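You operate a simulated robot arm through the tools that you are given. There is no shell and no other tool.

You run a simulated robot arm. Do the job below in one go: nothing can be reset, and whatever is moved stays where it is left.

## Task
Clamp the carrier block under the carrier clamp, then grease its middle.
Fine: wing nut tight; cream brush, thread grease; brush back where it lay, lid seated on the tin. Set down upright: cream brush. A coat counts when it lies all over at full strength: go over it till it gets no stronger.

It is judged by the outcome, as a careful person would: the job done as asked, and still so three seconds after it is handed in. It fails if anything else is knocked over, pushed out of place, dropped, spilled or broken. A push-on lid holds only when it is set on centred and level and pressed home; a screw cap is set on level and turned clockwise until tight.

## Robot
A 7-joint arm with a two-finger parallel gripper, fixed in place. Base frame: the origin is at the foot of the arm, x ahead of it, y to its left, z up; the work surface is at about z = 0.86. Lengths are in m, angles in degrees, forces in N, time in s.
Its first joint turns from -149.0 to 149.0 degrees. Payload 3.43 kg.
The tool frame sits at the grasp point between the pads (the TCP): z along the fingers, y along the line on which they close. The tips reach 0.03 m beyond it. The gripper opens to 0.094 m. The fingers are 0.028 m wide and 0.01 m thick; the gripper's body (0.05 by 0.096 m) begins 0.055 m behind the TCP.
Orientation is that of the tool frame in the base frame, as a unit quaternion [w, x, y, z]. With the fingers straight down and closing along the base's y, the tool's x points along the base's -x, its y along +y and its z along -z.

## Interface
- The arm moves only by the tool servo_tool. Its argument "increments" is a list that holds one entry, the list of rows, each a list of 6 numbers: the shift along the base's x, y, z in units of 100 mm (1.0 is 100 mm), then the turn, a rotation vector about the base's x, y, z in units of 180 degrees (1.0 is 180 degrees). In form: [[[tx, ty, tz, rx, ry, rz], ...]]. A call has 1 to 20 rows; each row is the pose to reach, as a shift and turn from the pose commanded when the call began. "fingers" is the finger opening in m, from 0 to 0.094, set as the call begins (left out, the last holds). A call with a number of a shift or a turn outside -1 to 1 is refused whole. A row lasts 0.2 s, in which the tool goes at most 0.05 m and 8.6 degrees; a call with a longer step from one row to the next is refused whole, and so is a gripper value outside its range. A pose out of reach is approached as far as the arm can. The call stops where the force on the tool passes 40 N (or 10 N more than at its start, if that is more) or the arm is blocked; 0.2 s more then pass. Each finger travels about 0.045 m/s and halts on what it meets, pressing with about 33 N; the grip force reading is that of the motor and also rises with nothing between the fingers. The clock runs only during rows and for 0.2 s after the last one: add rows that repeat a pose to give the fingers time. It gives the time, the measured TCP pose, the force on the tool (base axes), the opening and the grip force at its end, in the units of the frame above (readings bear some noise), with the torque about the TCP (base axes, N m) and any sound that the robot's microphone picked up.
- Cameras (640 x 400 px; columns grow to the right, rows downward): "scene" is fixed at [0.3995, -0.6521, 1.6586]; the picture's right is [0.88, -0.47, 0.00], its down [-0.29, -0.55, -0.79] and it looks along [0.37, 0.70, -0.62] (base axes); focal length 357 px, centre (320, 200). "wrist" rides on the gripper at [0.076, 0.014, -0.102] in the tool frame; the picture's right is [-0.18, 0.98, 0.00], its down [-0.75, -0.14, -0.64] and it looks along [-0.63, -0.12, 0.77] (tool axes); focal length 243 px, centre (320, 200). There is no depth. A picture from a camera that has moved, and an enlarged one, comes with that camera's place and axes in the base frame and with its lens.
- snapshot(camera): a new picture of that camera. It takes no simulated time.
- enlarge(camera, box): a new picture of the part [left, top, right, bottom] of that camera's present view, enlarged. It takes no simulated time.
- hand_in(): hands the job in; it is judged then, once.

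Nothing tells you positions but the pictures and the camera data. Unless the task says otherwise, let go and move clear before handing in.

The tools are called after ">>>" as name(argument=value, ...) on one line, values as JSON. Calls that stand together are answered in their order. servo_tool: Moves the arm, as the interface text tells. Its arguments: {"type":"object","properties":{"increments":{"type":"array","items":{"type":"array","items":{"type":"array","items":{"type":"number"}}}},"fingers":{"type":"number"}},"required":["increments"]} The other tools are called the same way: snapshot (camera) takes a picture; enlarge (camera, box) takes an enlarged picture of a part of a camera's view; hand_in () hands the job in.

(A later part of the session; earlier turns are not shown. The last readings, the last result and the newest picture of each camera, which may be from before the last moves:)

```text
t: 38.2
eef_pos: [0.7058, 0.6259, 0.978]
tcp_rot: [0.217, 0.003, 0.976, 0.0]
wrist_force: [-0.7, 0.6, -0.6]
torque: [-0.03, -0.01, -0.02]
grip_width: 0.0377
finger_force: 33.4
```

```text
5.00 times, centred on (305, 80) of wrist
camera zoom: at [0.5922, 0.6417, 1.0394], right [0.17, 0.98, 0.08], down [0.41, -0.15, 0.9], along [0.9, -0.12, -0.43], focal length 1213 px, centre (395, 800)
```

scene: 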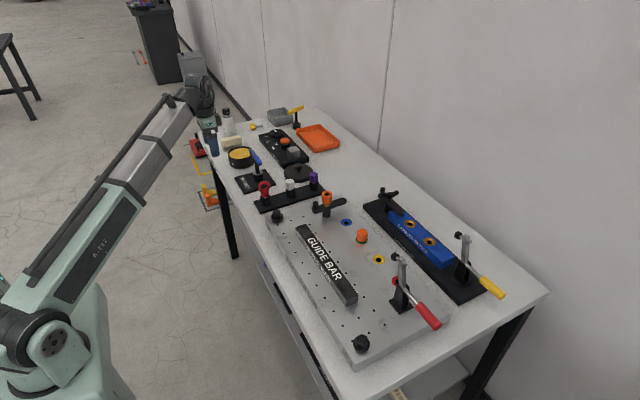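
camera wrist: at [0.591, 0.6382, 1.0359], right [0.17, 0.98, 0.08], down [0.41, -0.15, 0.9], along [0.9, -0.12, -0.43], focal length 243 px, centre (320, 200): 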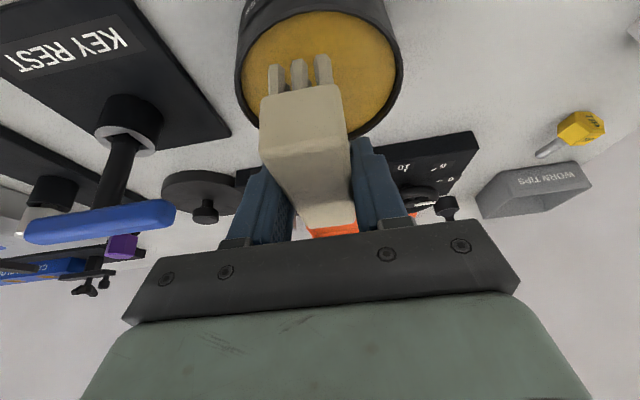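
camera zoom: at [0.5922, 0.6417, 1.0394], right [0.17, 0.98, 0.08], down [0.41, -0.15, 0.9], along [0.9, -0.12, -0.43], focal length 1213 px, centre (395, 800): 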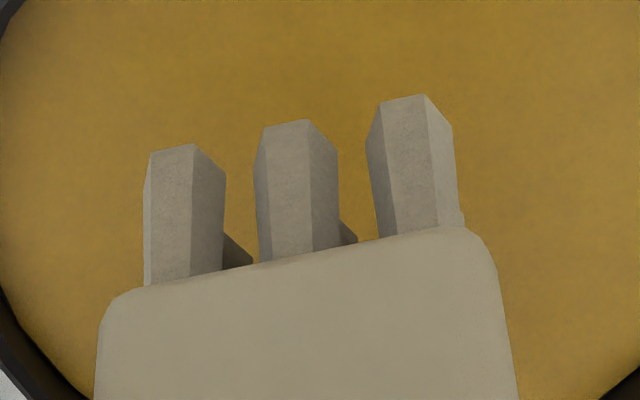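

The far end of the brush seems to have caught the rim. I'll shift it 5 mm toward the near side and dip again.

>>> servo_tool(increments=[[[-0.05, 0, 0, 0, 0, 0], [-0.05, 0, -0.12, 0, 0, 0], [-0.05, 0, -0.22, 0, 0, 0], [-0.05, 0, -0.26, 0, 0, 0], [-0.05, 0, -0.26, 0, 0, 0]]])

>>> enlarge(camera="wrist", box=[190, 0, 430, 150])

>>> enlarge(camera="scene", box=[223, 135, 263, 165])

```text
t: 39.4
eef_pos: [0.7015, 0.6265, 0.9532]
tcp_rot: [0.218, 0.002, 0.976, 0.002]
wrist_force: [2.7, 0.7, 21.7]
torque: [-0.01, 0.81, -0.04]
grip_width: 0.038
finger_force: 33.3
```

```text
2.67 times, centred on (310, 75) of wrist
camera zoom: at [0.5874, 0.6427, 1.0147], right [0.17, 0.98, 0.08], down [0.41, -0.15, 0.9], along [0.9, -0.12, -0.43], focal length 647 px, centre (347, 533)
```

zoom: 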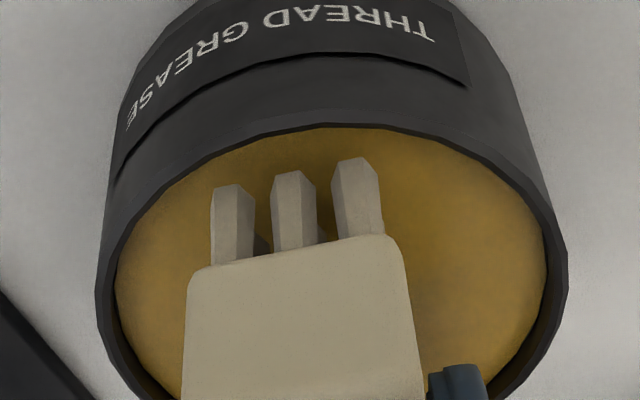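

```text
13.33 times, centred on (243, 150) of scene
camera zoom: at [0.3995, -0.6521, 1.6586], right [0.88, -0.47, 0.0], down [-0.29, -0.55, -0.79], along [0.37, 0.7, -0.62], focal length 4756 px, centre (1347, 867)
```

zoom: 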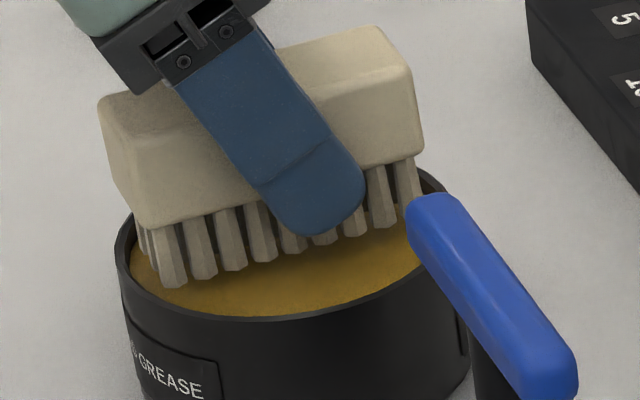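

>>> servo_tool(increments=[[[0, 0, -0.02, 0, 0, 0], [0, 0, -0.035, 0, 0, 0], [0, 0, -0.035, 0, 0, 0]]])

>>> enlarge(camera="wrist", box=[190, 0, 430, 150])

>>> enlarge(camera="scene", box=[223, 135, 263, 165])

```text
t: 40.2
eef_pos: [0.7008, 0.6254, 0.9487]
tcp_rot: [0.216, 0.002, 0.976, 0.002]
wrist_force: [3.6, 1.7, 23.0]
torque: [0.04, 0.81, -0.01]
grip_width: 0.0377
finger_force: 32.7
```

```text
2.67 times, centred on (310, 75) of wrist
camera zoom: at [0.5863, 0.6423, 1.0103], right [0.17, 0.98, 0.08], down [0.41, -0.15, 0.9], along [0.9, -0.12, -0.43], focal length 647 px, centre (347, 533)
```

zoom: 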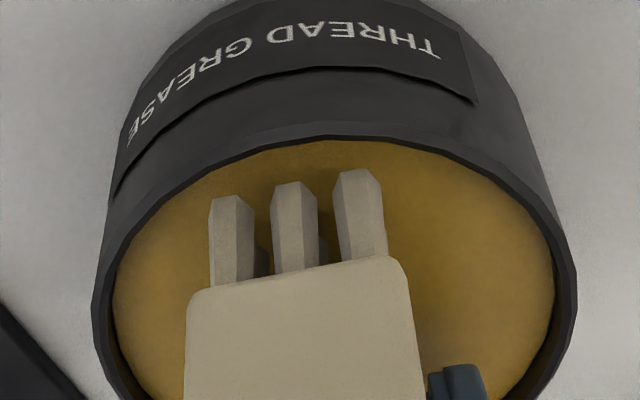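

```text
13.33 times, centred on (243, 150) of scene
camera zoom: at [0.3995, -0.6521, 1.6586], right [0.88, -0.47, 0.0], down [-0.29, -0.55, -0.79], along [0.37, 0.7, -0.62], focal length 4756 px, centre (1347, 867)
```

zoom: 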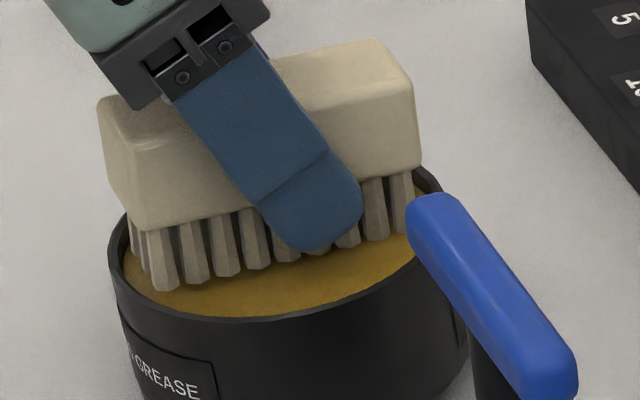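

>>> servo_tool(increments=[[[0, 0, 0.1, 0, 0, 0], [0, 0, 0.3, 0, 0, 0], [0, 0, 0.3, 0, 0, 0]]])

>>> enlarge(camera="wrist", box=[190, 0, 430, 150])

>>> enlarge(camera="scene", box=[218, 140, 266, 170])

```text
t: 41.0
eef_pos: [0.7004, 0.6267, 0.9784]
tcp_rot: [0.216, 0.002, 0.976, 0.001]
wrist_force: [0.3, 0.2, -0.4]
torque: [0.0, -0.03, -0.01]
grip_width: 0.0379
finger_force: 32.6
```

```text
2.67 times, centred on (310, 75) of wrist
camera zoom: at [0.5864, 0.643, 1.0405], right [0.17, 0.98, 0.08], down [0.41, -0.15, 0.9], along [0.9, -0.12, -0.43], focal length 647 px, centre (347, 533)
```

zoom: 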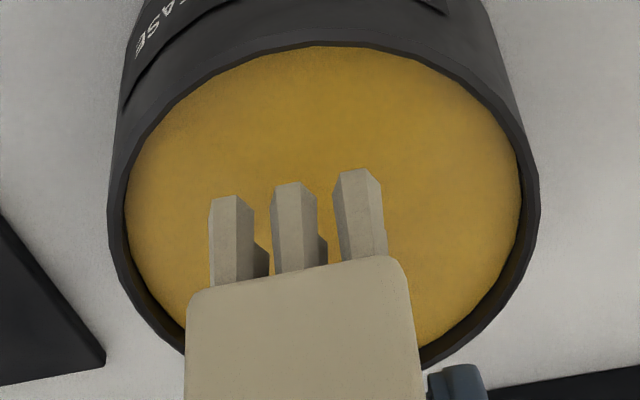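

```text
13.33 times, centred on (242, 155) of scene
camera zoom: at [0.3995, -0.6521, 1.6586], right [0.88, -0.47, 0.0], down [-0.29, -0.55, -0.79], along [0.37, 0.7, -0.62], focal length 4756 px, centre (1360, 800)
```

zoom: 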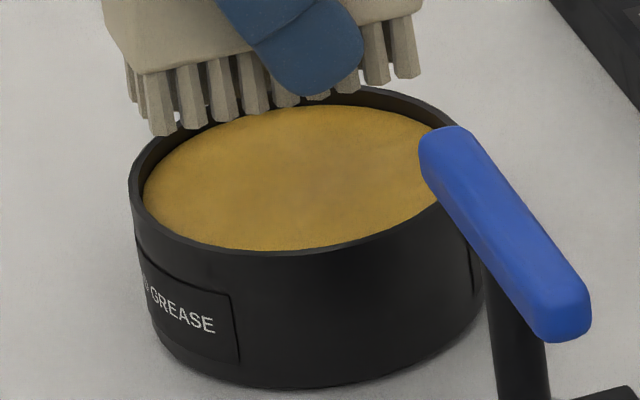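

>>> servo_tool(increments=[[[0.015, 0, 0, 0, 0, 0], [0.015, 0, -0.15, 0, 0, 0], [0.015, 0, -0.27, 0, 0, 0], [0.015, 0, -0.3, 0, 0, 0], [0.015, 0, -0.3, 0, 0, 0]]])

>>> enlarge(camera="wrist", box=[190, 0, 430, 150])

>>> enlarge(camera="scene", box=[223, 135, 263, 165])

```text
t: 42.2
eef_pos: [0.7019, 0.6247, 0.9489]
tcp_rot: [0.217, 0.002, 0.976, 0.002]
wrist_force: [-0.2, -0.1, 6.1]
torque: [-0.08, 0.28, -0.03]
grip_width: 0.0376
finger_force: 32.9
```

```text
2.67 times, centred on (310, 75) of wrist
camera zoom: at [0.5876, 0.6417, 1.0102], right [0.17, 0.98, 0.08], down [0.41, -0.15, 0.9], along [0.9, -0.12, -0.43], focal length 647 px, centre (347, 533)
```

zoom: 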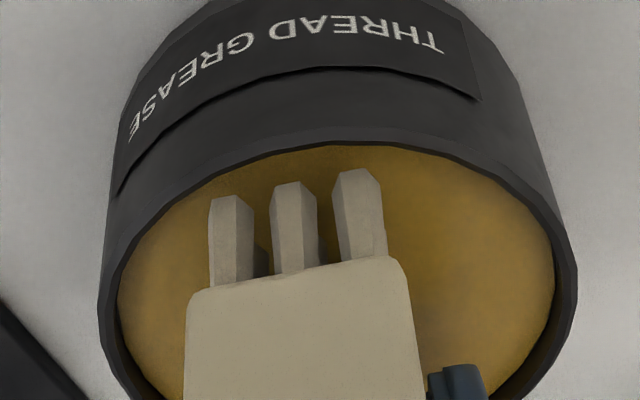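

```text
13.33 times, centred on (243, 150) of scene
camera zoom: at [0.3995, -0.6521, 1.6586], right [0.88, -0.47, 0.0], down [-0.29, -0.55, -0.79], along [0.37, 0.7, -0.62], focal length 4756 px, centre (1347, 867)
```

zoom: 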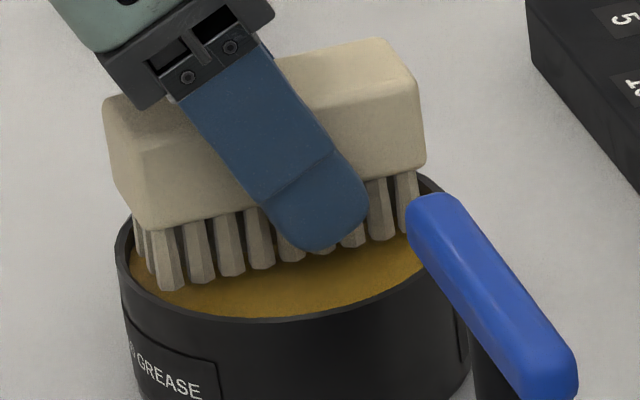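

>>> servo_tool(increments=[[[0, 0, -0.02, 0, 0, 0], [0, 0, -0.04, 0, 0, 0], [0, 0, -0.04, 0, 0, 0]]])

>>> enlarge(camera="wrist", box=[190, 0, 430, 150])

>>> enlarge(camera="scene", box=[223, 135, 263, 165])

```text
t: 43.0
eef_pos: [0.7016, 0.625, 0.9464]
tcp_rot: [0.218, 0.002, 0.976, 0.002]
wrist_force: [2.5, 1.8, 22.2]
torque: [-0.1, 0.87, -0.08]
grip_width: 0.0377
finger_force: 32.9
```

```text
2.67 times, centred on (310, 75) of wrist
camera zoom: at [0.5887, 0.6416, 1.0067], right [0.17, 0.98, 0.08], down [0.41, -0.15, 0.9], along [0.9, -0.12, -0.43], focal length 647 px, centre (347, 533)
```

zoom: 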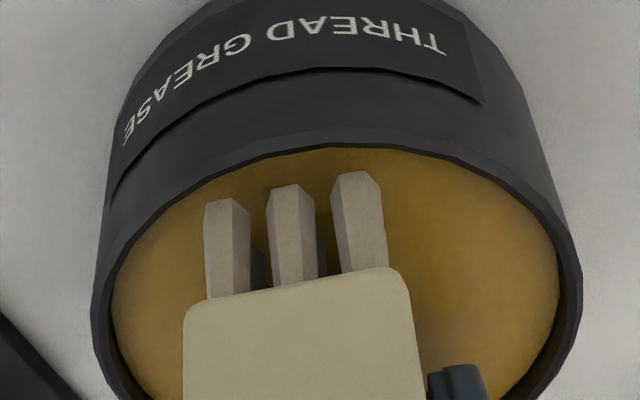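

```text
13.33 times, centred on (243, 150) of scene
camera zoom: at [0.3995, -0.6521, 1.6586], right [0.88, -0.47, 0.0], down [-0.29, -0.55, -0.79], along [0.37, 0.7, -0.62], focal length 4756 px, centre (1347, 867)
```

zoom: 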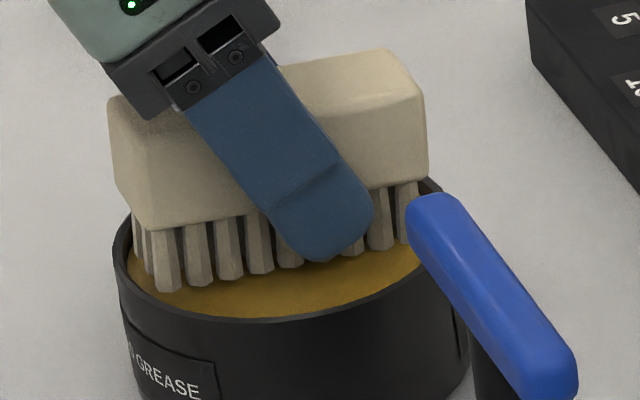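

The near corner tufts are just catching the rim, since the brush barely fits. I'll lift, recentre by 2 mm in x and y, and dip again.

>>> servo_tool(increments=[[[0, 0, 0.15, 0, 0, 0], [0.016, 0.02, 0.2, 0, 0, 0], [0.016, 0.02, 0.12, 0, 0, 0], [0.016, 0.02, 0.05, 0, 0, 0], [0.016, 0.02, 0.02, 0, 0, 0], [0.016, 0.02, 0.02, 0, 0, 0]]])

>>> enlarge(camera="wrist", box=[190, 0, 430, 150])

>>> enlarge(camera="scene", box=[223, 135, 263, 165])

```text
t: 44.4
eef_pos: [0.7029, 0.6268, 0.9467]
tcp_rot: [0.218, 0.002, 0.976, 0.002]
wrist_force: [-0.5, 0.2, -0.6]
torque: [0.02, -0.01, 0.04]
grip_width: 0.0374
finger_force: 33.4
```

```text
2.67 times, centred on (310, 75) of wrist
camera zoom: at [0.5904, 0.6441, 1.0074], right [0.17, 0.98, 0.08], down [0.41, -0.15, 0.9], along [0.9, -0.12, -0.43], focal length 647 px, centre (347, 533)
```

zoom: 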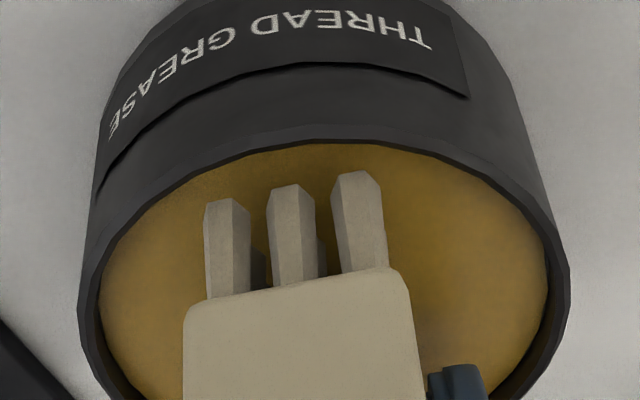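

```text
13.33 times, centred on (243, 150) of scene
camera zoom: at [0.3995, -0.6521, 1.6586], right [0.88, -0.47, 0.0], down [-0.29, -0.55, -0.79], along [0.37, 0.7, -0.62], focal length 4756 px, centre (1347, 867)
```

zoom: 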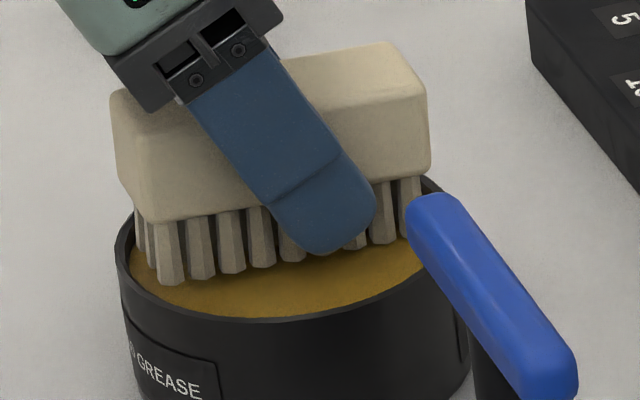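

>>> servo_tool(increments=[[[0, 0, -0.02, 0, 0, 0], [0, 0, -0.04, 0, 0, 0], [0, 0, -0.04, 0, 0, 0]]])

>>> enlarge(camera="scene", box=[223, 135, 263, 165])

```text
t: 45.2
eef_pos: [0.7039, 0.6284, 0.9448]
tcp_rot: [0.219, 0.002, 0.976, 0.001]
wrist_force: [4.8, -0.1, 28.3]
torque: [-0.08, 0.64, -0.01]
grip_width: 0.0375
finger_force: 33.3
```

```text
13.33 times, centred on (243, 150) of scene
camera zoom: at [0.3995, -0.6521, 1.6586], right [0.88, -0.47, 0.0], down [-0.29, -0.55, -0.79], along [0.37, 0.7, -0.62], focal length 4756 px, centre (1347, 867)
```

zoom: 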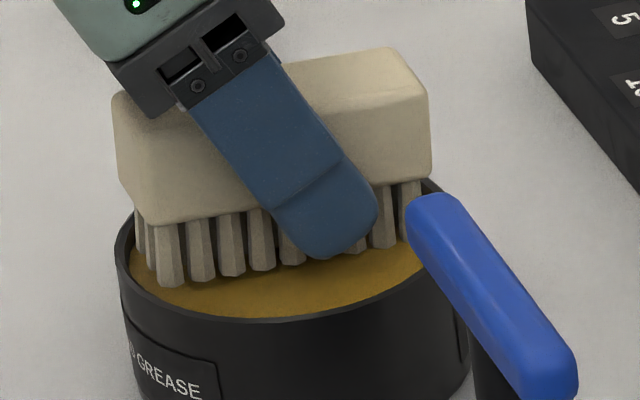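

>>> servo_tool(increments=[[[0, 0, 0.1, 0, 0, 0], [0, 0, 0.4, 0, 0, 0], [0, 0, 0.4, 0, 0, 0]]])

>>> enlarge(camera="wrist", box=[230, 20, 390, 120])

>>> enlarge(camera="scene", box=[218, 130, 266, 160])

```text
t: 46.0
eef_pos: [0.7045, 0.6279, 0.9838]
tcp_rot: [0.217, 0.002, 0.976, 0.001]
wrist_force: [0.4, -1.2, -0.6]
torque: [0.01, -0.02, -0.05]
grip_width: 0.0374
finger_force: 32.7
```

```text
4.00 times, centred on (310, 70) of wrist
camera zoom: at [0.5904, 0.644, 1.0438], right [0.17, 0.98, 0.08], down [0.41, -0.15, 0.9], along [0.9, -0.12, -0.43], focal length 970 px, centre (360, 720)
```

zoom: 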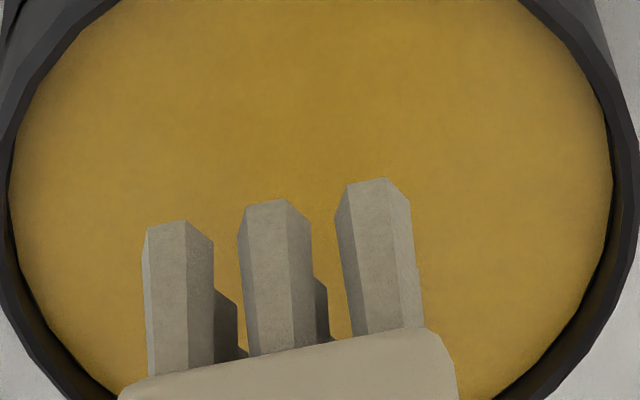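

```text
13.33 times, centred on (242, 145) of scene
camera zoom: at [0.3995, -0.6521, 1.6586], right [0.88, -0.47, 0.0], down [-0.29, -0.55, -0.79], along [0.37, 0.7, -0.62], focal length 4756 px, centre (1360, 933)
```

zoom: 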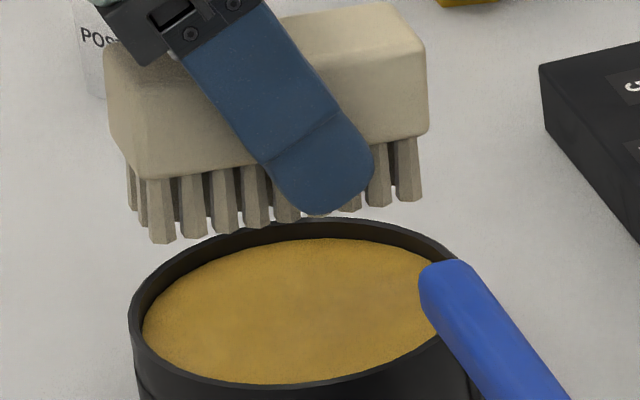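

No grease shows on the bristles, but the last press was even. I'll carry the brush across to the block and see whether it coats.

>>> servo_tool(increments=[[[0, 0, 0.35, 0, 0, 0], [0, 0, 0.7, 0, 0, 0], [0.2, -0.42, 0.7, 0, 0, 0], [0.4, -0.84, 0.7, 0, 0, 0]]])

>>> servo_tool(increments=[[[0.2, -0.45, 0, 0, 0, 0], [0.4, -0.9, 0, 0, 0, 0]]])

>>> servo_tool(increments=[[[0.2, -0.45, 0, 0, 0, 0], [0.4, -0.9, 0, 0, 0, 0]]])

>>> servo_tool(increments=[[[0.2, -0.45, 0, 0, 0, 0], [0.4, -0.9, 0, 0, 0, 0]]])

>>> servo_tool(increments=[[[0.2, -0.45, 0, 0, 0, 0], [0.4, -0.9, 0, 0, 0, 0]]])

>>> servo_tool(increments=[[[0.2, -0.45, 0, 0, 0, 0], [0.4, -0.9, 0, 0, 0, 0]]])

>>> servo_tool(increments=[[[0.2, -0.45, 0, 0, 0, 0], [0.4, -0.9, 0, 0, 0, 0]]])

>>> servo_tool(increments=[[[0.2, -0.45, 0, 0, 0, 0], [0.4, -0.9, 0, 0, 0, 0], [0.4, -0.93, 0, 0, 0, 0]]])

>>> snapshot(camera="scene")

>>> snapshot(camera="wrist")

```text
t: 47.0
eef_pos: [0.7415, 0.5436, 1.0532]
tcp_rot: [0.217, 0.001, 0.976, 0.001]
wrist_force: [0.1, 0.0, 0.6]
torque: [-0.02, 0.02, 0.01]
grip_width: 0.0377
finger_force: 32.8
```

```text
t: 47.6
eef_pos: [0.7823, 0.4548, 1.0507]
tcp_rot: [0.217, 0.001, 0.976, 0.001]
wrist_force: [-0.2, 1.1, -1.1]
torque: [0.01, 0.01, -0.03]
grip_width: 0.0377
finger_force: 33.0
```

```text
t: 48.2
eef_pos: [0.8231, 0.3644, 1.0517]
tcp_rot: [0.217, 0.001, 0.976, 0.003]
wrist_force: [0.5, -0.1, -0.6]
torque: [0.01, 0.02, -0.04]
grip_width: 0.0375
finger_force: 32.6
```

```text
t: 48.8
eef_pos: [0.8653, 0.2748, 1.052]
tcp_rot: [0.217, 0.001, 0.976, 0.002]
wrist_force: [-0.2, -0.9, -0.8]
torque: [-0.03, 0.01, 0.0]
grip_width: 0.0374
finger_force: 33.1
```

```text
t: 49.4
eef_pos: [0.9047, 0.1846, 1.0531]
tcp_rot: [0.217, 0.001, 0.976, 0.002]
wrist_force: [-0.5, -0.5, -1.4]
torque: [-0.02, -0.01, -0.01]
grip_width: 0.0375
finger_force: 33.0
```

```text
t: 50.0
eef_pos: [0.9441, 0.0929, 1.0523]
tcp_rot: [0.217, 0.001, 0.976, 0.002]
wrist_force: [0.1, 0.5, -0.3]
torque: [0.01, -0.01, -0.02]
grip_width: 0.0376
finger_force: 33.1
```

```text
t: 50.6
eef_pos: [0.9834, 0.0057, 1.0513]
tcp_rot: [0.217, 0.001, 0.976, 0.002]
wrist_force: [-1.4, 0.7, -0.8]
torque: [0.01, -0.04, -0.01]
grip_width: 0.0374
finger_force: 32.8
```

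```text
t: 51.4
eef_pos: [1.0227, -0.0885, 1.0527]
tcp_rot: [0.217, 0.002, 0.976, 0.001]
wrist_force: [-0.4, 0.5, -0.3]
torque: [0.01, 0.0, 0.0]
grip_width: 0.0373
finger_force: 33.2
```

```text
taken
```

scene: 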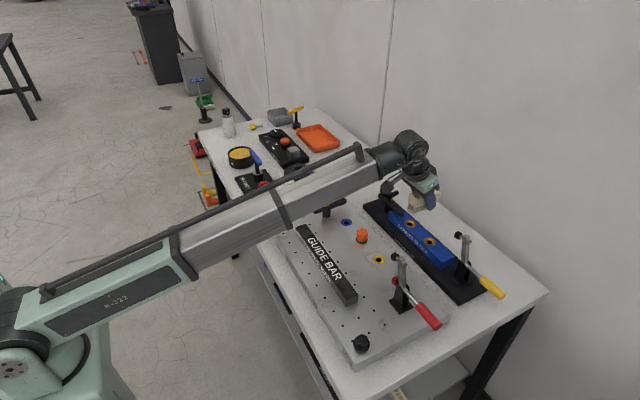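

```text
taken
camera wrist: at [0.9102, -0.0724, 1.1142], right [0.17, 0.98, 0.08], down [0.41, -0.15, 0.9], along [0.9, -0.12, -0.43], focal length 243 px, centre (320, 200)
```

wrist: 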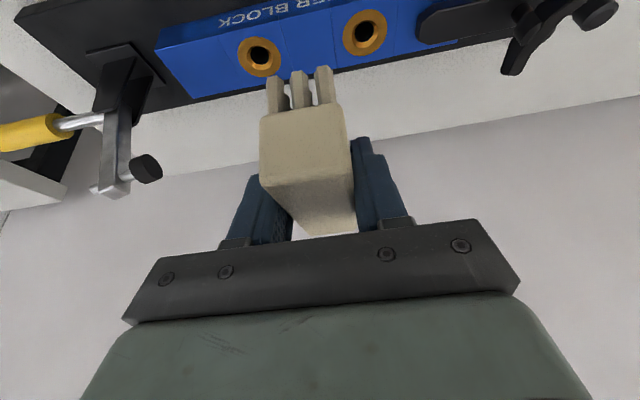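

>>> enlarge(camera="wrist", box=[200, 0, 440, 150])

>>> enlarge(camera="scene", box=[390, 170, 454, 250])

```text
2.67 times, centred on (320, 75) of wrist
camera zoom: at [0.9102, -0.0724, 1.1142], right [0.17, 0.98, 0.08], down [0.41, -0.15, 0.9], along [0.9, -0.12, -0.43], focal length 647 px, centre (320, 533)
```

zoom: 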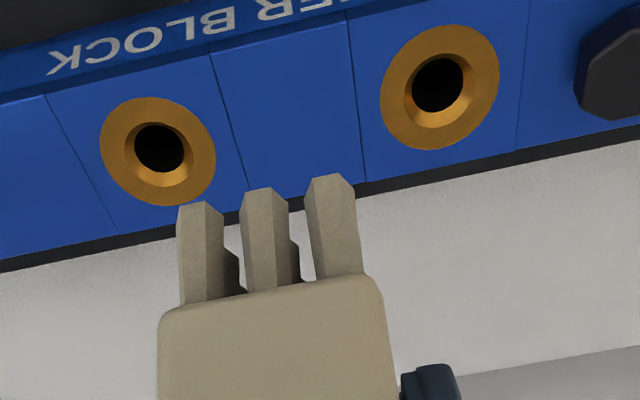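

```text
5.00 times, centred on (422, 210) of scene
camera zoom: at [0.3995, -0.6521, 1.6586], right [0.88, -0.47, 0.0], down [-0.29, -0.55, -0.79], along [0.37, 0.7, -0.62], focal length 1784 px, centre (-190, 150)
```

zoom: 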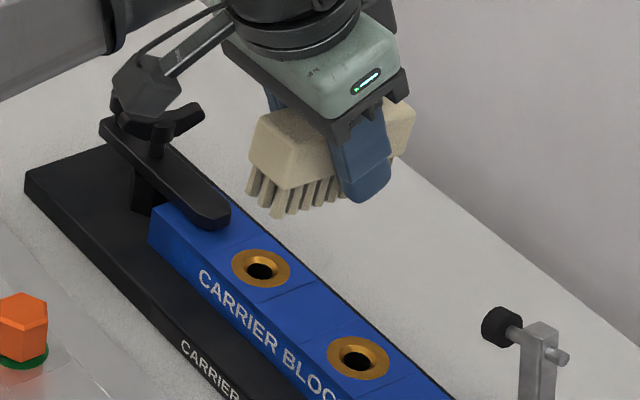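

>>> servo_tool(increments=[[[0.1, 0.01, -0.3, 0, 0, 0], [0.182, 0.01, -0.6, 0, 0, 0], [0.182, 0.01, -0.9, 0, 0, 0], [0.182, 0.01, -0.9, 0, 0, 0]]])

>>> enlarge(camera="wrist", box=[200, 0, 440, 150])

>>> enlarge(camera="scene", box=[390, 190, 454, 250])

```text
t: 52.4
eef_pos: [1.0427, -0.0882, 0.9639]
tcp_rot: [0.218, 0.002, 0.976, 0.001]
wrist_force: [-0.5, 0.3, -0.4]
torque: [0.01, 0.02, 0.03]
grip_width: 0.0376
finger_force: 32.8
```

```text
2.67 times, centred on (320, 75) of wrist
camera zoom: at [0.9283, -0.0712, 1.0238], right [0.17, 0.98, 0.08], down [0.41, -0.15, 0.9], along [0.9, -0.12, -0.43], focal length 647 px, centre (320, 533)
```

zoom: 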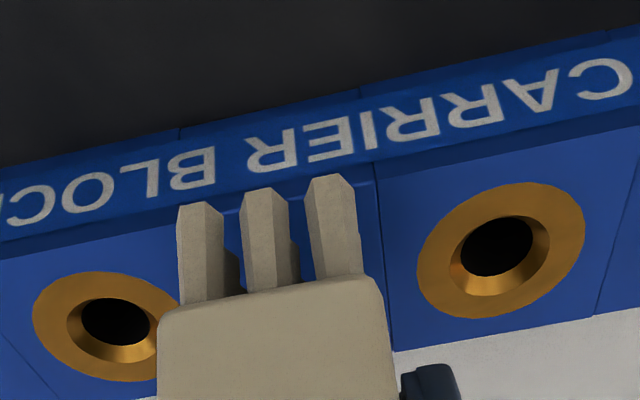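

```text
6.67 times, centred on (422, 220) of scene
camera zoom: at [0.3995, -0.6521, 1.6586], right [0.88, -0.47, 0.0], down [-0.29, -0.55, -0.79], along [0.37, 0.7, -0.62], focal length 2378 px, centre (-360, 67)
```

zoom: 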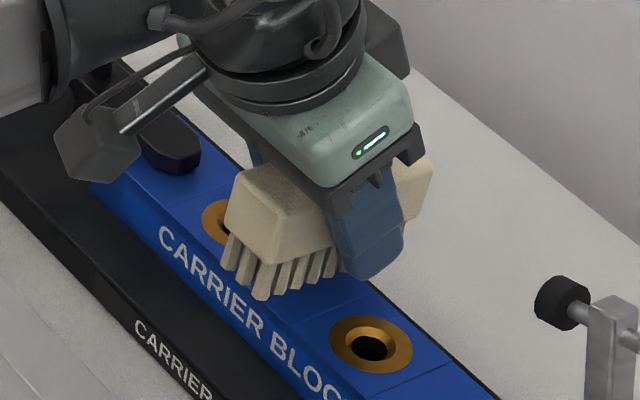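

>>> servo_tool(increments=[[[-0.01, 0, -0.06, 0, 0, 0], [-0.015, 0, -0.11, 0, 0, 0], [-0.015, 0, -0.13, 0, 0, 0], [-0.015, 0, -0.13, 0, 0, 0]]])

>>> enlarge(camera="wrist", box=[200, 0, 440, 150])

>>> enlarge(camera="scene", box=[390, 200, 454, 250])

```text
t: 53.4
eef_pos: [1.0417, -0.0874, 0.9504]
tcp_rot: [0.217, 0.002, 0.976, 0.001]
wrist_force: [-0.5, -0.5, -0.4]
torque: [0.02, 0.02, 0.0]
grip_width: 0.0376
finger_force: 32.7
```

```text
2.67 times, centred on (320, 75) of wrist
camera zoom: at [0.9274, -0.0711, 1.011], right [0.17, 0.98, 0.08], down [0.41, -0.15, 0.9], along [0.9, -0.12, -0.43], focal length 647 px, centre (320, 533)
```

zoom: 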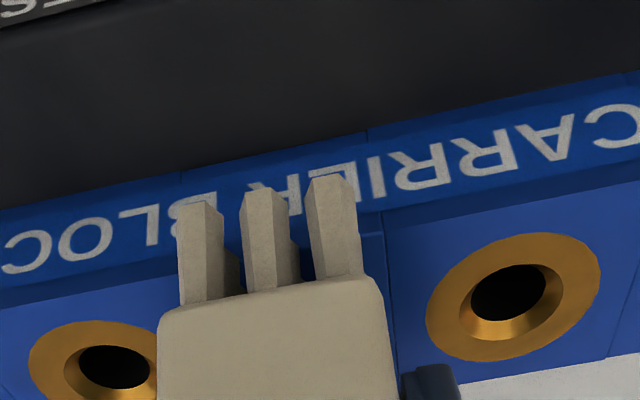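

```text
8.00 times, centred on (422, 225) of scene
camera zoom: at [0.3995, -0.6521, 1.6586], right [0.88, -0.47, 0.0], down [-0.29, -0.55, -0.79], along [0.37, 0.7, -0.62], focal length 2854 px, centre (-496, 0)
```

zoom: 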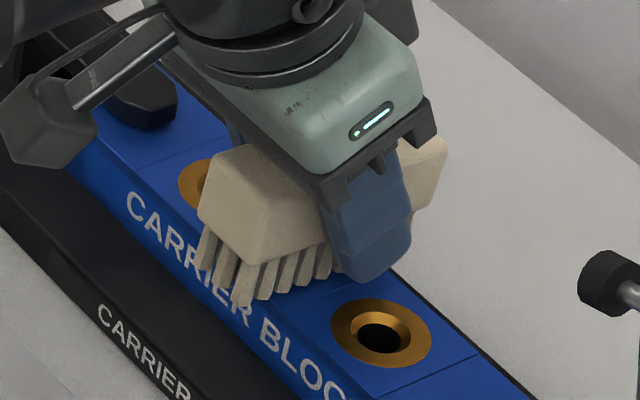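

>>> servo_tool(increments=[[[0, 0, -0.02, 0, 0, 0], [0, 0, -0.04, 0, 0, 0], [0, 0, -0.04, 0, 0, 0]]])

>>> enlarge(camera="scene", box=[390, 200, 454, 250])

```text
t: 54.2
eef_pos: [1.0409, -0.0873, 0.9488]
tcp_rot: [0.218, 0.002, 0.976, 0.002]
wrist_force: [-2.2, -0.8, 26.4]
torque: [-0.08, -0.57, -0.05]
grip_width: 0.0377
finger_force: 33.2
```

```text
8.00 times, centred on (422, 225) of scene
camera zoom: at [0.3995, -0.6521, 1.6586], right [0.88, -0.47, 0.0], down [-0.29, -0.55, -0.79], along [0.37, 0.7, -0.62], focal length 2854 px, centre (-496, 0)
```

zoom: 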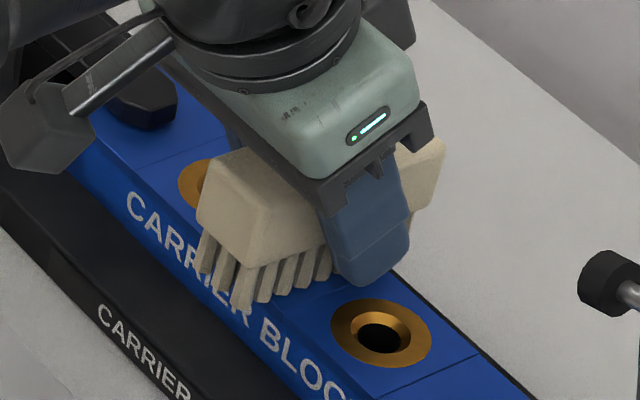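

>>> servo_tool(increments=[[[0, -0.03, 0.005, 0, 0, 0], [0, -0.06, 0.005, 0, 0, 0], [0, -0.03, 0.005, 0, 0, 0], [0, 0.0, 0.005, 0, 0, 0], [0, 0.03, 0.005, 0, 0, 0], [0, 0.06, 0.005, 0, 0, 0], [0, 0.03, 0.005, 0, 0, 0], [0, 0.0, 0.005, 0, 0, 0]]])

>>> servo_tool(increments=[[[0, 0, 0.2, 0, 0, 0], [0, 0, 0.5, 0, 0, 0], [-0.3, 0, 0.8, 0, 0, 0], [-0.7, 0, 0.9, 0, 0, 0]]])

>>> enlarge(camera="scene", box=[390, 210, 454, 250])

>>> enlarge(camera="wrist", box=[200, 0, 440, 150])

```text
t: 56.0
eef_pos: [1.0404, -0.0863, 0.9468]
tcp_rot: [0.217, 0.001, 0.976, 0.003]
wrist_force: [1.6, 9.0, 20.0]
torque: [0.14, -0.52, 0.24]
grip_width: 0.0377
finger_force: 33.0
```

```text
t: 57.0
eef_pos: [0.9704, -0.0888, 1.0363]
tcp_rot: [0.216, 0.003, 0.976, 0.001]
wrist_force: [-0.2, -0.6, -0.8]
torque: [0.0, 0.02, 0.01]
grip_width: 0.0377
finger_force: 33.2
```

```text
10.00 times, centred on (422, 230) of scene
camera zoom: at [0.3995, -0.6521, 1.6586], right [0.88, -0.47, 0.0], down [-0.29, -0.55, -0.79], along [0.37, 0.7, -0.62], focal length 3567 px, centre (-700, -100)
```

zoom: 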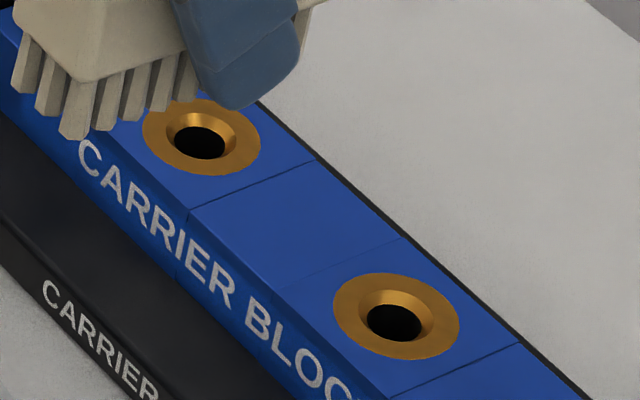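

```text
2.67 times, centred on (320, 75) of wrist
camera zoom: at [0.8563, -0.0722, 1.098], right [0.17, 0.98, 0.08], down [0.41, -0.15, 0.9], along [0.9, -0.12, -0.43], focal length 647 px, centre (320, 533)
```

zoom: 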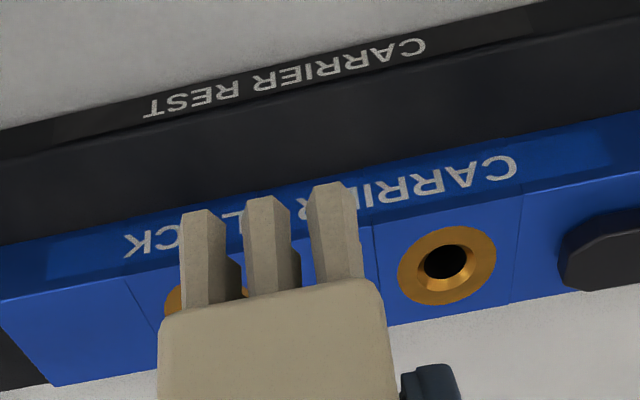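

The block isn't coated, so the brush never reached the grease. It rests on the tin's rim when level because it is about as long as the tin is wide. I'll go back and dip it with the far end tilted down.

>>> servo_tool(increments=[[[-0.17, 0.45, 0.15, 0, 0, 0], [-0.33, 0.9, 0.3, 0, 0, 0]]])

>>> servo_tool(increments=[[[-0.17, 0.45, 0, 0, 0, 0], [-0.33, 0.9, 0, 0, 0, 0]]])

>>> servo_tool(increments=[[[-0.17, 0.45, 0, 0, 0, 0], [-0.33, 0.9, 0, 0, 0, 0]]])

>>> servo_tool(increments=[[[-0.17, 0.45, 0, 0, 0, 0], [-0.33, 0.9, 0, 0, 0, 0]]])

>>> servo_tool(increments=[[[-0.17, 0.45, 0, 0, 0, 0], [-0.33, 0.9, 0, 0, 0, 0]]])

>>> servo_tool(increments=[[[-0.17, 0.45, 0, 0, 0, 0], [-0.33, 0.9, 0, 0, 0, 0]]])

>>> servo_tool(increments=[[[-0.17, 0.45, 0, 0, 0, 0], [-0.33, 0.9, 0, 0, 0, 0]]])

>>> servo_tool(increments=[[[-0.17, 0.45, 0, 0, 0.04, 0], [-0.33, 0.86, 0, 0, 0.08, 0], [-0.33, 0.86, 0, 0, 0.12, 0], [-0.33, 0.86, 0, 0, 0.135, 0], [-0.33, 0.86, 0, 0, 0.135, 0]]])

>>> snapshot(camera="wrist")

>>> enlarge(camera="scene", box=[207, 110, 271, 170])

```text
refused: row 1 steps farther than a row can; nothing moved
```

```text
t: 57.6
eef_pos: [0.9374, 0.002, 1.0347]
tcp_rot: [0.218, 0.002, 0.976, 0.001]
wrist_force: [0.4, -0.3, -0.8]
torque: [0.02, 0.02, -0.01]
grip_width: 0.0378
finger_force: 33.0
```

```text
t: 58.2
eef_pos: [0.9064, 0.0893, 1.0355]
tcp_rot: [0.217, 0.003, 0.976, 0.001]
wrist_force: [-0.1, -0.6, 0.7]
torque: [-0.01, 0.01, 0.02]
grip_width: 0.0377
finger_force: 33.1
```

```text
t: 58.8
eef_pos: [0.8756, 0.1831, 1.0347]
tcp_rot: [0.217, 0.001, 0.976, 0.002]
wrist_force: [-0.2, -0.8, -0.4]
torque: [0.01, 0.0, -0.01]
grip_width: 0.0376
finger_force: 32.9
```

```text
t: 59.4
eef_pos: [0.8413, 0.2745, 1.0327]
tcp_rot: [0.217, 0.003, 0.976, 0.0]
wrist_force: [-0.1, -0.6, -1.1]
torque: [0.04, 0.05, 0.01]
grip_width: 0.0376
finger_force: 33.3
```

```text
t: 60.0
eef_pos: [0.8079, 0.3629, 1.0333]
tcp_rot: [0.217, 0.002, 0.976, 0.002]
wrist_force: [-0.2, -0.4, -1.3]
torque: [-0.03, 0.01, -0.02]
grip_width: 0.0376
finger_force: 33.8
```

```text
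t: 60.6
eef_pos: [0.7721, 0.4545, 1.0345]
tcp_rot: [0.217, 0.003, 0.976, 0.002]
wrist_force: [0.6, -0.1, 0.3]
torque: [0.02, 0.01, -0.01]
grip_width: 0.0375
finger_force: 32.8
```

```text
t: 61.8
eef_pos: [0.739, 0.5387, 1.0365]
tcp_rot: [0.006, 0.003, 1.0, 0.001]
wrist_force: [0.2, -0.3, -0.7]
torque: [-0.03, -0.02, 0.02]
grip_width: 0.0376
finger_force: 32.6
```

```text
taken
camera wrist: at [0.66, 0.5546, 1.1391], right [0.19, 0.98, 0.0], down [0.74, -0.15, 0.65], along [0.64, -0.12, -0.76], focal length 243 px, centre (320, 200)
```

wrist: 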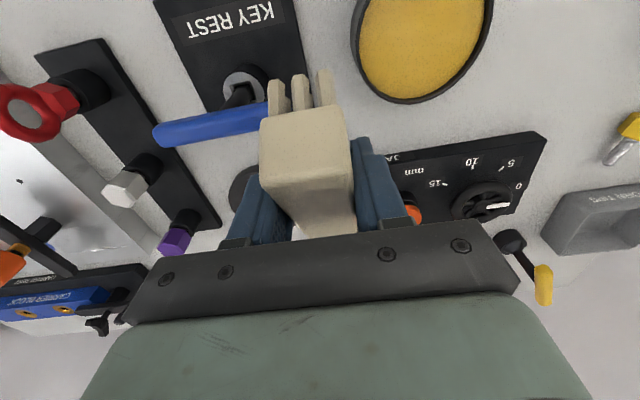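

```text
6.67 times, centred on (239, 140) of scene
camera zoom: at [0.3995, -0.6521, 1.6586], right [0.88, -0.47, 0.0], down [-0.29, -0.55, -0.79], along [0.37, 0.7, -0.62], focal length 2378 px, centre (860, 600)
```

zoom: 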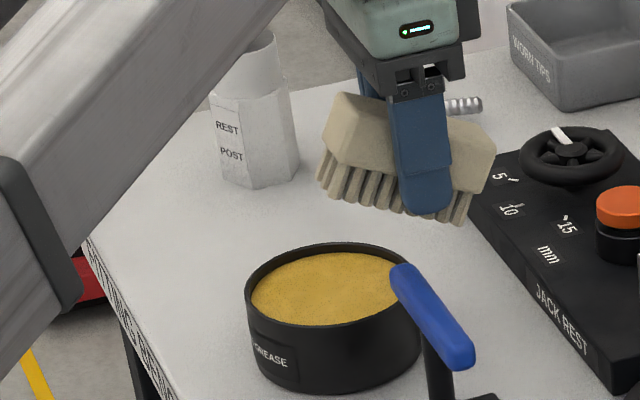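

>>> servo_tool(increments=[[[0, 0, 0.25, 0, 0, 0], [-0.1, 0.4, 0.25, 0, 0, 0], [-0.19, 0.8, 0.25, 0, 0, 0], [-0.19, 0.89, 0.25, 0, 0, 0], [-0.19, 0.89, 0.0, 0, 0, 0], [-0.19, 0.89, -0.3, 0, 0, 0], [-0.19, 0.89, -0.5, 0, 0, 0], [-0.19, 0.89, -0.5, 0, 0, 0]]])

>>> snapshot(camera="wrist")

>>> enlarge(camera="scene", box=[207, 120, 271, 170])

```text
t: 63.6
eef_pos: [0.7205, 0.6263, 0.9863]
tcp_rot: [0.008, 0.002, 1.0, 0.001]
wrist_force: [-0.4, 0.6, -0.1]
torque: [0.02, 0.02, 0.02]
grip_width: 0.0379
finger_force: 33.6
```

```text
taken
camera wrist: at [0.6418, 0.6432, 1.0891], right [0.19, 0.98, 0.0], down [0.74, -0.15, 0.65], along [0.64, -0.12, -0.76], focal length 243 px, centre (320, 200)
```

wrist: 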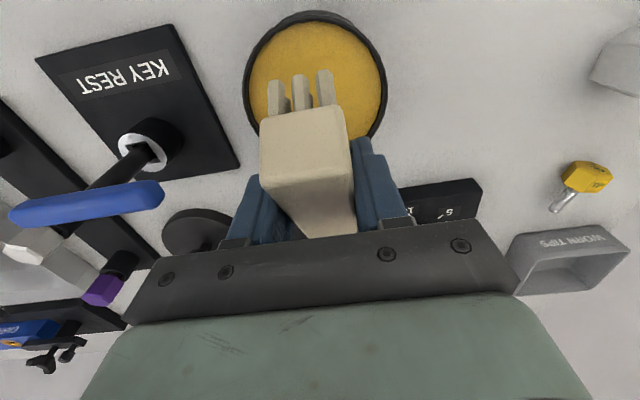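

```text
8.00 times, centred on (239, 145) of scene
camera zoom: at [0.3995, -0.6521, 1.6586], right [0.88, -0.47, 0.0], down [-0.29, -0.55, -0.79], along [0.37, 0.7, -0.62], focal length 2854 px, centre (968, 640)
```

zoom: 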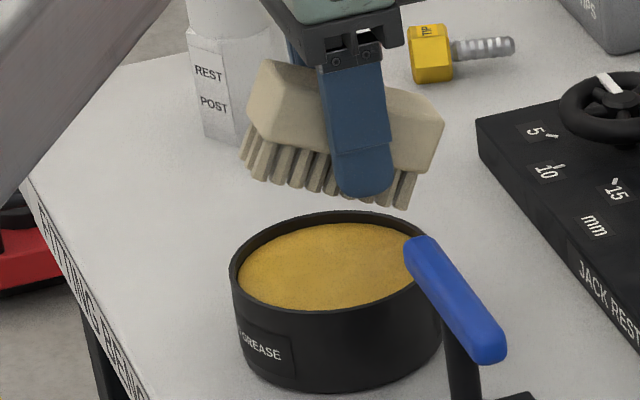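

>>> servo_tool(increments=[[[0, 0, -0.1, 0, 0, 0], [0, 0, -0.2, 0, 0, 0], [0, 0, -0.27, 0, 0, 0], [0, 0, -0.32, 0, 0, 0], [0, 0, -0.32, 0, 0, 0]]])

>>> enlarge(camera="wrist", box=[220, 0, 420, 130])

>>> enlarge(camera="scene", box=[215, 130, 263, 170])

```text
t: 64.8
eef_pos: [0.7196, 0.6281, 0.9556]
tcp_rot: [0.008, 0.002, 1.0, 0.002]
wrist_force: [-3.2, -2.0, 14.5]
torque: [-0.1, -0.23, -0.01]
grip_width: 0.0376
finger_force: 32.4
```

```text
3.08 times, centred on (320, 65) of wrist
camera zoom: at [0.6411, 0.6435, 1.0579], right [0.19, 0.98, 0.01], down [0.74, -0.15, 0.65], along [0.64, -0.12, -0.76], focal length 746 px, centre (320, 615)
```

zoom: 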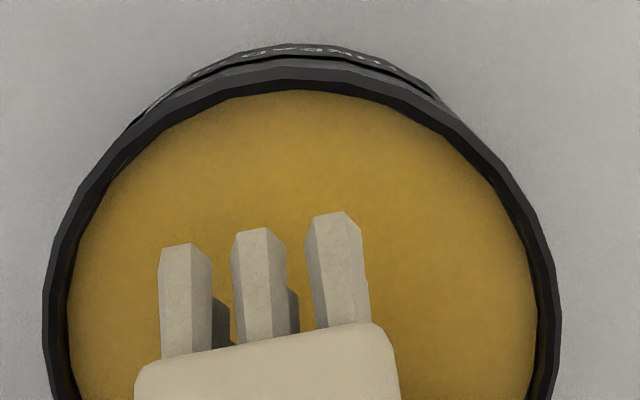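

```text
10.00 times, centred on (239, 150) of scene
camera zoom: at [0.3995, -0.6521, 1.6586], right [0.88, -0.47, 0.0], down [-0.29, -0.55, -0.79], along [0.37, 0.7, -0.62], focal length 3567 px, centre (1130, 700)
```

zoom: 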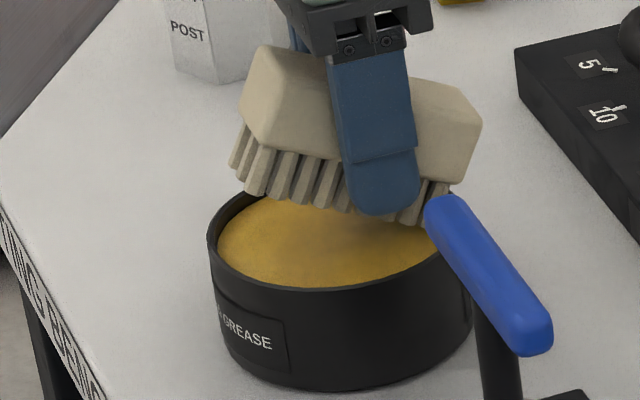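

>>> servo_tool(increments=[[[0, 0, 0.08, 0, 0, 0], [-0.14, 0, 0.08, 0, 0, 0], [-0.14, 0, 0.0, 0, 0, 0], [-0.14, 0, 0.0, 0, 0, 0]]])

>>> enlarge(camera="scene", box=[215, 130, 263, 170])

```text
t: 65.8
eef_pos: [0.7069, 0.6281, 0.9547]
tcp_rot: [0.008, 0.003, 1.0, 0.003]
wrist_force: [-0.7, 1.6, 15.6]
torque: [0.01, -0.32, 0.04]
grip_width: 0.0377
finger_force: 33.2
```

```text
10.00 times, centred on (239, 150) of scene
camera zoom: at [0.3995, -0.6521, 1.6586], right [0.88, -0.47, 0.0], down [-0.29, -0.55, -0.79], along [0.37, 0.7, -0.62], focal length 3567 px, centre (1130, 700)
```

zoom: 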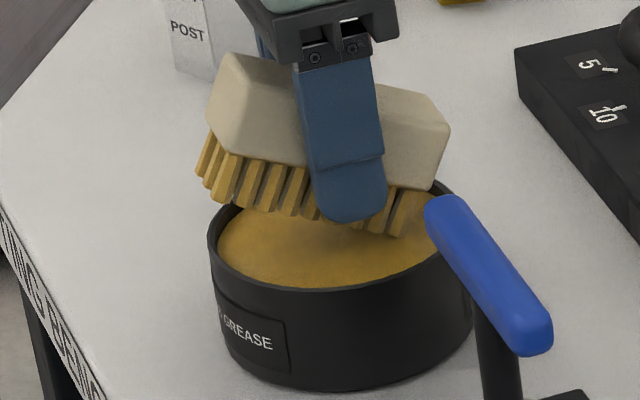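

The bristles turned yellow, so the brush is loaded. Lifting, levelling and carrying it back to the block.

>>> servo_tool(increments=[[[0, 0, 0.2, 0, 0, 0], [0, 0, 0.6, 0, 0, 0], [0, 0, 1.0, 0, 0, 0], [0, 0, 1.0, 0, -0.045, 0], [0, 0, 1.0, 0, -0.09, 0], [0, 0, 1.0, 0, -0.135, 0], [0.2, -0.42, 1.0, 0, -0.135, 0], [0.4, -0.84, 1.0, 0, -0.135, 0]]])

>>> servo_tool(increments=[[[0.2, -0.45, 0, 0, 0, 0], [0.4, -0.9, 0, 0, 0, 0]]])

>>> servo_tool(increments=[[[0.2, -0.45, 0, 0, 0, 0], [0.4, -0.9, 0, 0, 0, 0]]])

>>> servo_tool(increments=[[[0.2, -0.45, 0, 0, 0, 0], [0.4, -0.9, 0, 0, 0, 0]]])

>>> servo_tool(increments=[[[0.2, -0.45, 0, 0, 0, 0], [0.4, -0.9, 0, 0, 0, 0]]])

>>> servo_tool(increments=[[[0.2, -0.45, 0, 0, 0, 0], [0.4, -0.9, 0, 0, 0, 0]]])

>>> servo_tool(increments=[[[0.2, -0.45, 0, 0, 0, 0], [0.4, -0.9, 0, 0, 0, 0]]])

>>> servo_tool(increments=[[[0.2, -0.45, 0, 0, 0, 0], [0.4, -0.91, 0, 0, 0, 0], [0.4, -0.91, 0, 0, 0, 0]]])

>>> enlarge(camera="wrist", box=[200, 0, 440, 150])

>>> enlarge(camera="scene", box=[380, 170, 460, 240])

```text
t: 67.6
eef_pos: [0.7496, 0.5447, 1.054]
tcp_rot: [0.217, 0.002, 0.976, 0.001]
wrist_force: [-0.1, 0.0, -0.1]
torque: [-0.02, 0.02, -0.02]
grip_width: 0.0376
finger_force: 32.6
```

```text
t: 68.2
eef_pos: [0.7896, 0.454, 1.0537]
tcp_rot: [0.217, 0.0, 0.976, 0.003]
wrist_force: [-0.1, -0.1, -0.6]
torque: [0.01, 0.01, -0.01]
grip_width: 0.0374
finger_force: 33.4
```

```text
t: 68.8
eef_pos: [0.8283, 0.3624, 1.0533]
tcp_rot: [0.217, 0.001, 0.976, 0.002]
wrist_force: [-0.4, 1.0, -0.6]
torque: [-0.04, 0.0, -0.02]
grip_width: 0.0377
finger_force: 32.8
```

```text
t: 69.4
eef_pos: [0.8668, 0.2733, 1.0527]
tcp_rot: [0.218, 0.002, 0.976, 0.002]
wrist_force: [0.2, 1.2, 0.0]
torque: [-0.01, -0.02, -0.03]
grip_width: 0.0375
finger_force: 33.3
```

```text
t: 70.0
eef_pos: [0.9094, 0.1828, 1.0549]
tcp_rot: [0.217, 0.001, 0.976, 0.002]
wrist_force: [-0.7, 0.4, -0.4]
torque: [-0.04, 0.01, 0.0]
grip_width: 0.0372
finger_force: 33.1
```

```text
t: 70.6
eef_pos: [0.9482, 0.0918, 1.0551]
tcp_rot: [0.217, 0.0, 0.976, 0.002]
wrist_force: [-0.9, -0.8, -0.8]
torque: [-0.03, -0.03, -0.04]
grip_width: 0.0377
finger_force: 32.9
```

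```text
t: 71.2
eef_pos: [0.9882, 0.0036, 1.0559]
tcp_rot: [0.217, 0.002, 0.976, 0.002]
wrist_force: [-0.2, 0.6, -1.0]
torque: [0.0, -0.04, -0.01]
grip_width: 0.0377
finger_force: 33.0
```

```text
refused: row 2 steps farther than a row can; nothing moved
```

```text
2.67 times, centred on (320, 75) of wrist
camera zoom: at [0.8744, 0.0185, 1.1166], right [0.17, 0.98, 0.08], down [0.41, -0.15, 0.9], along [0.9, -0.12, -0.43], focal length 647 px, centre (320, 533)
```

zoom: 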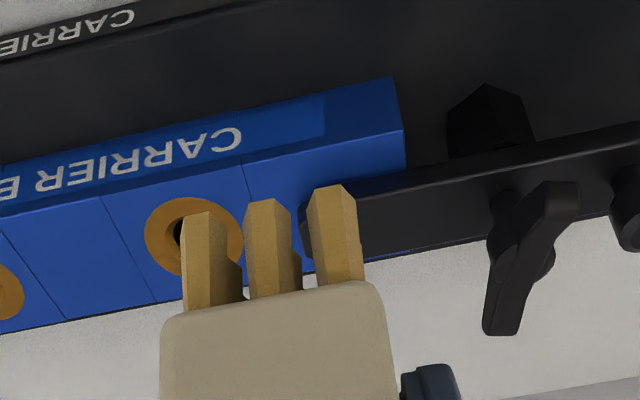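

```text
5.71 times, centred on (420, 205) of scene
camera zoom: at [0.3995, -0.6521, 1.6586], right [0.88, -0.47, 0.0], down [-0.29, -0.55, -0.79], along [0.37, 0.7, -0.62], focal length 2038 px, centre (-251, 171)
```

zoom: 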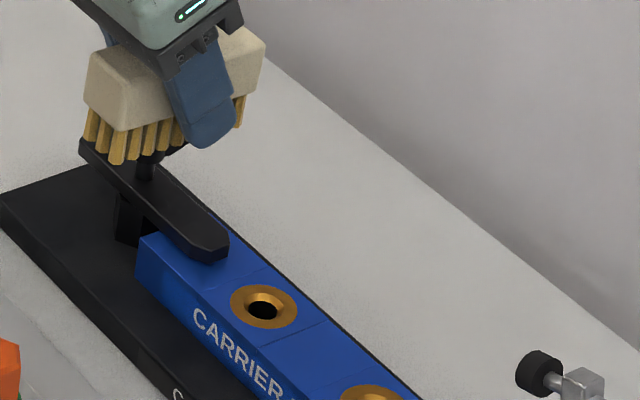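

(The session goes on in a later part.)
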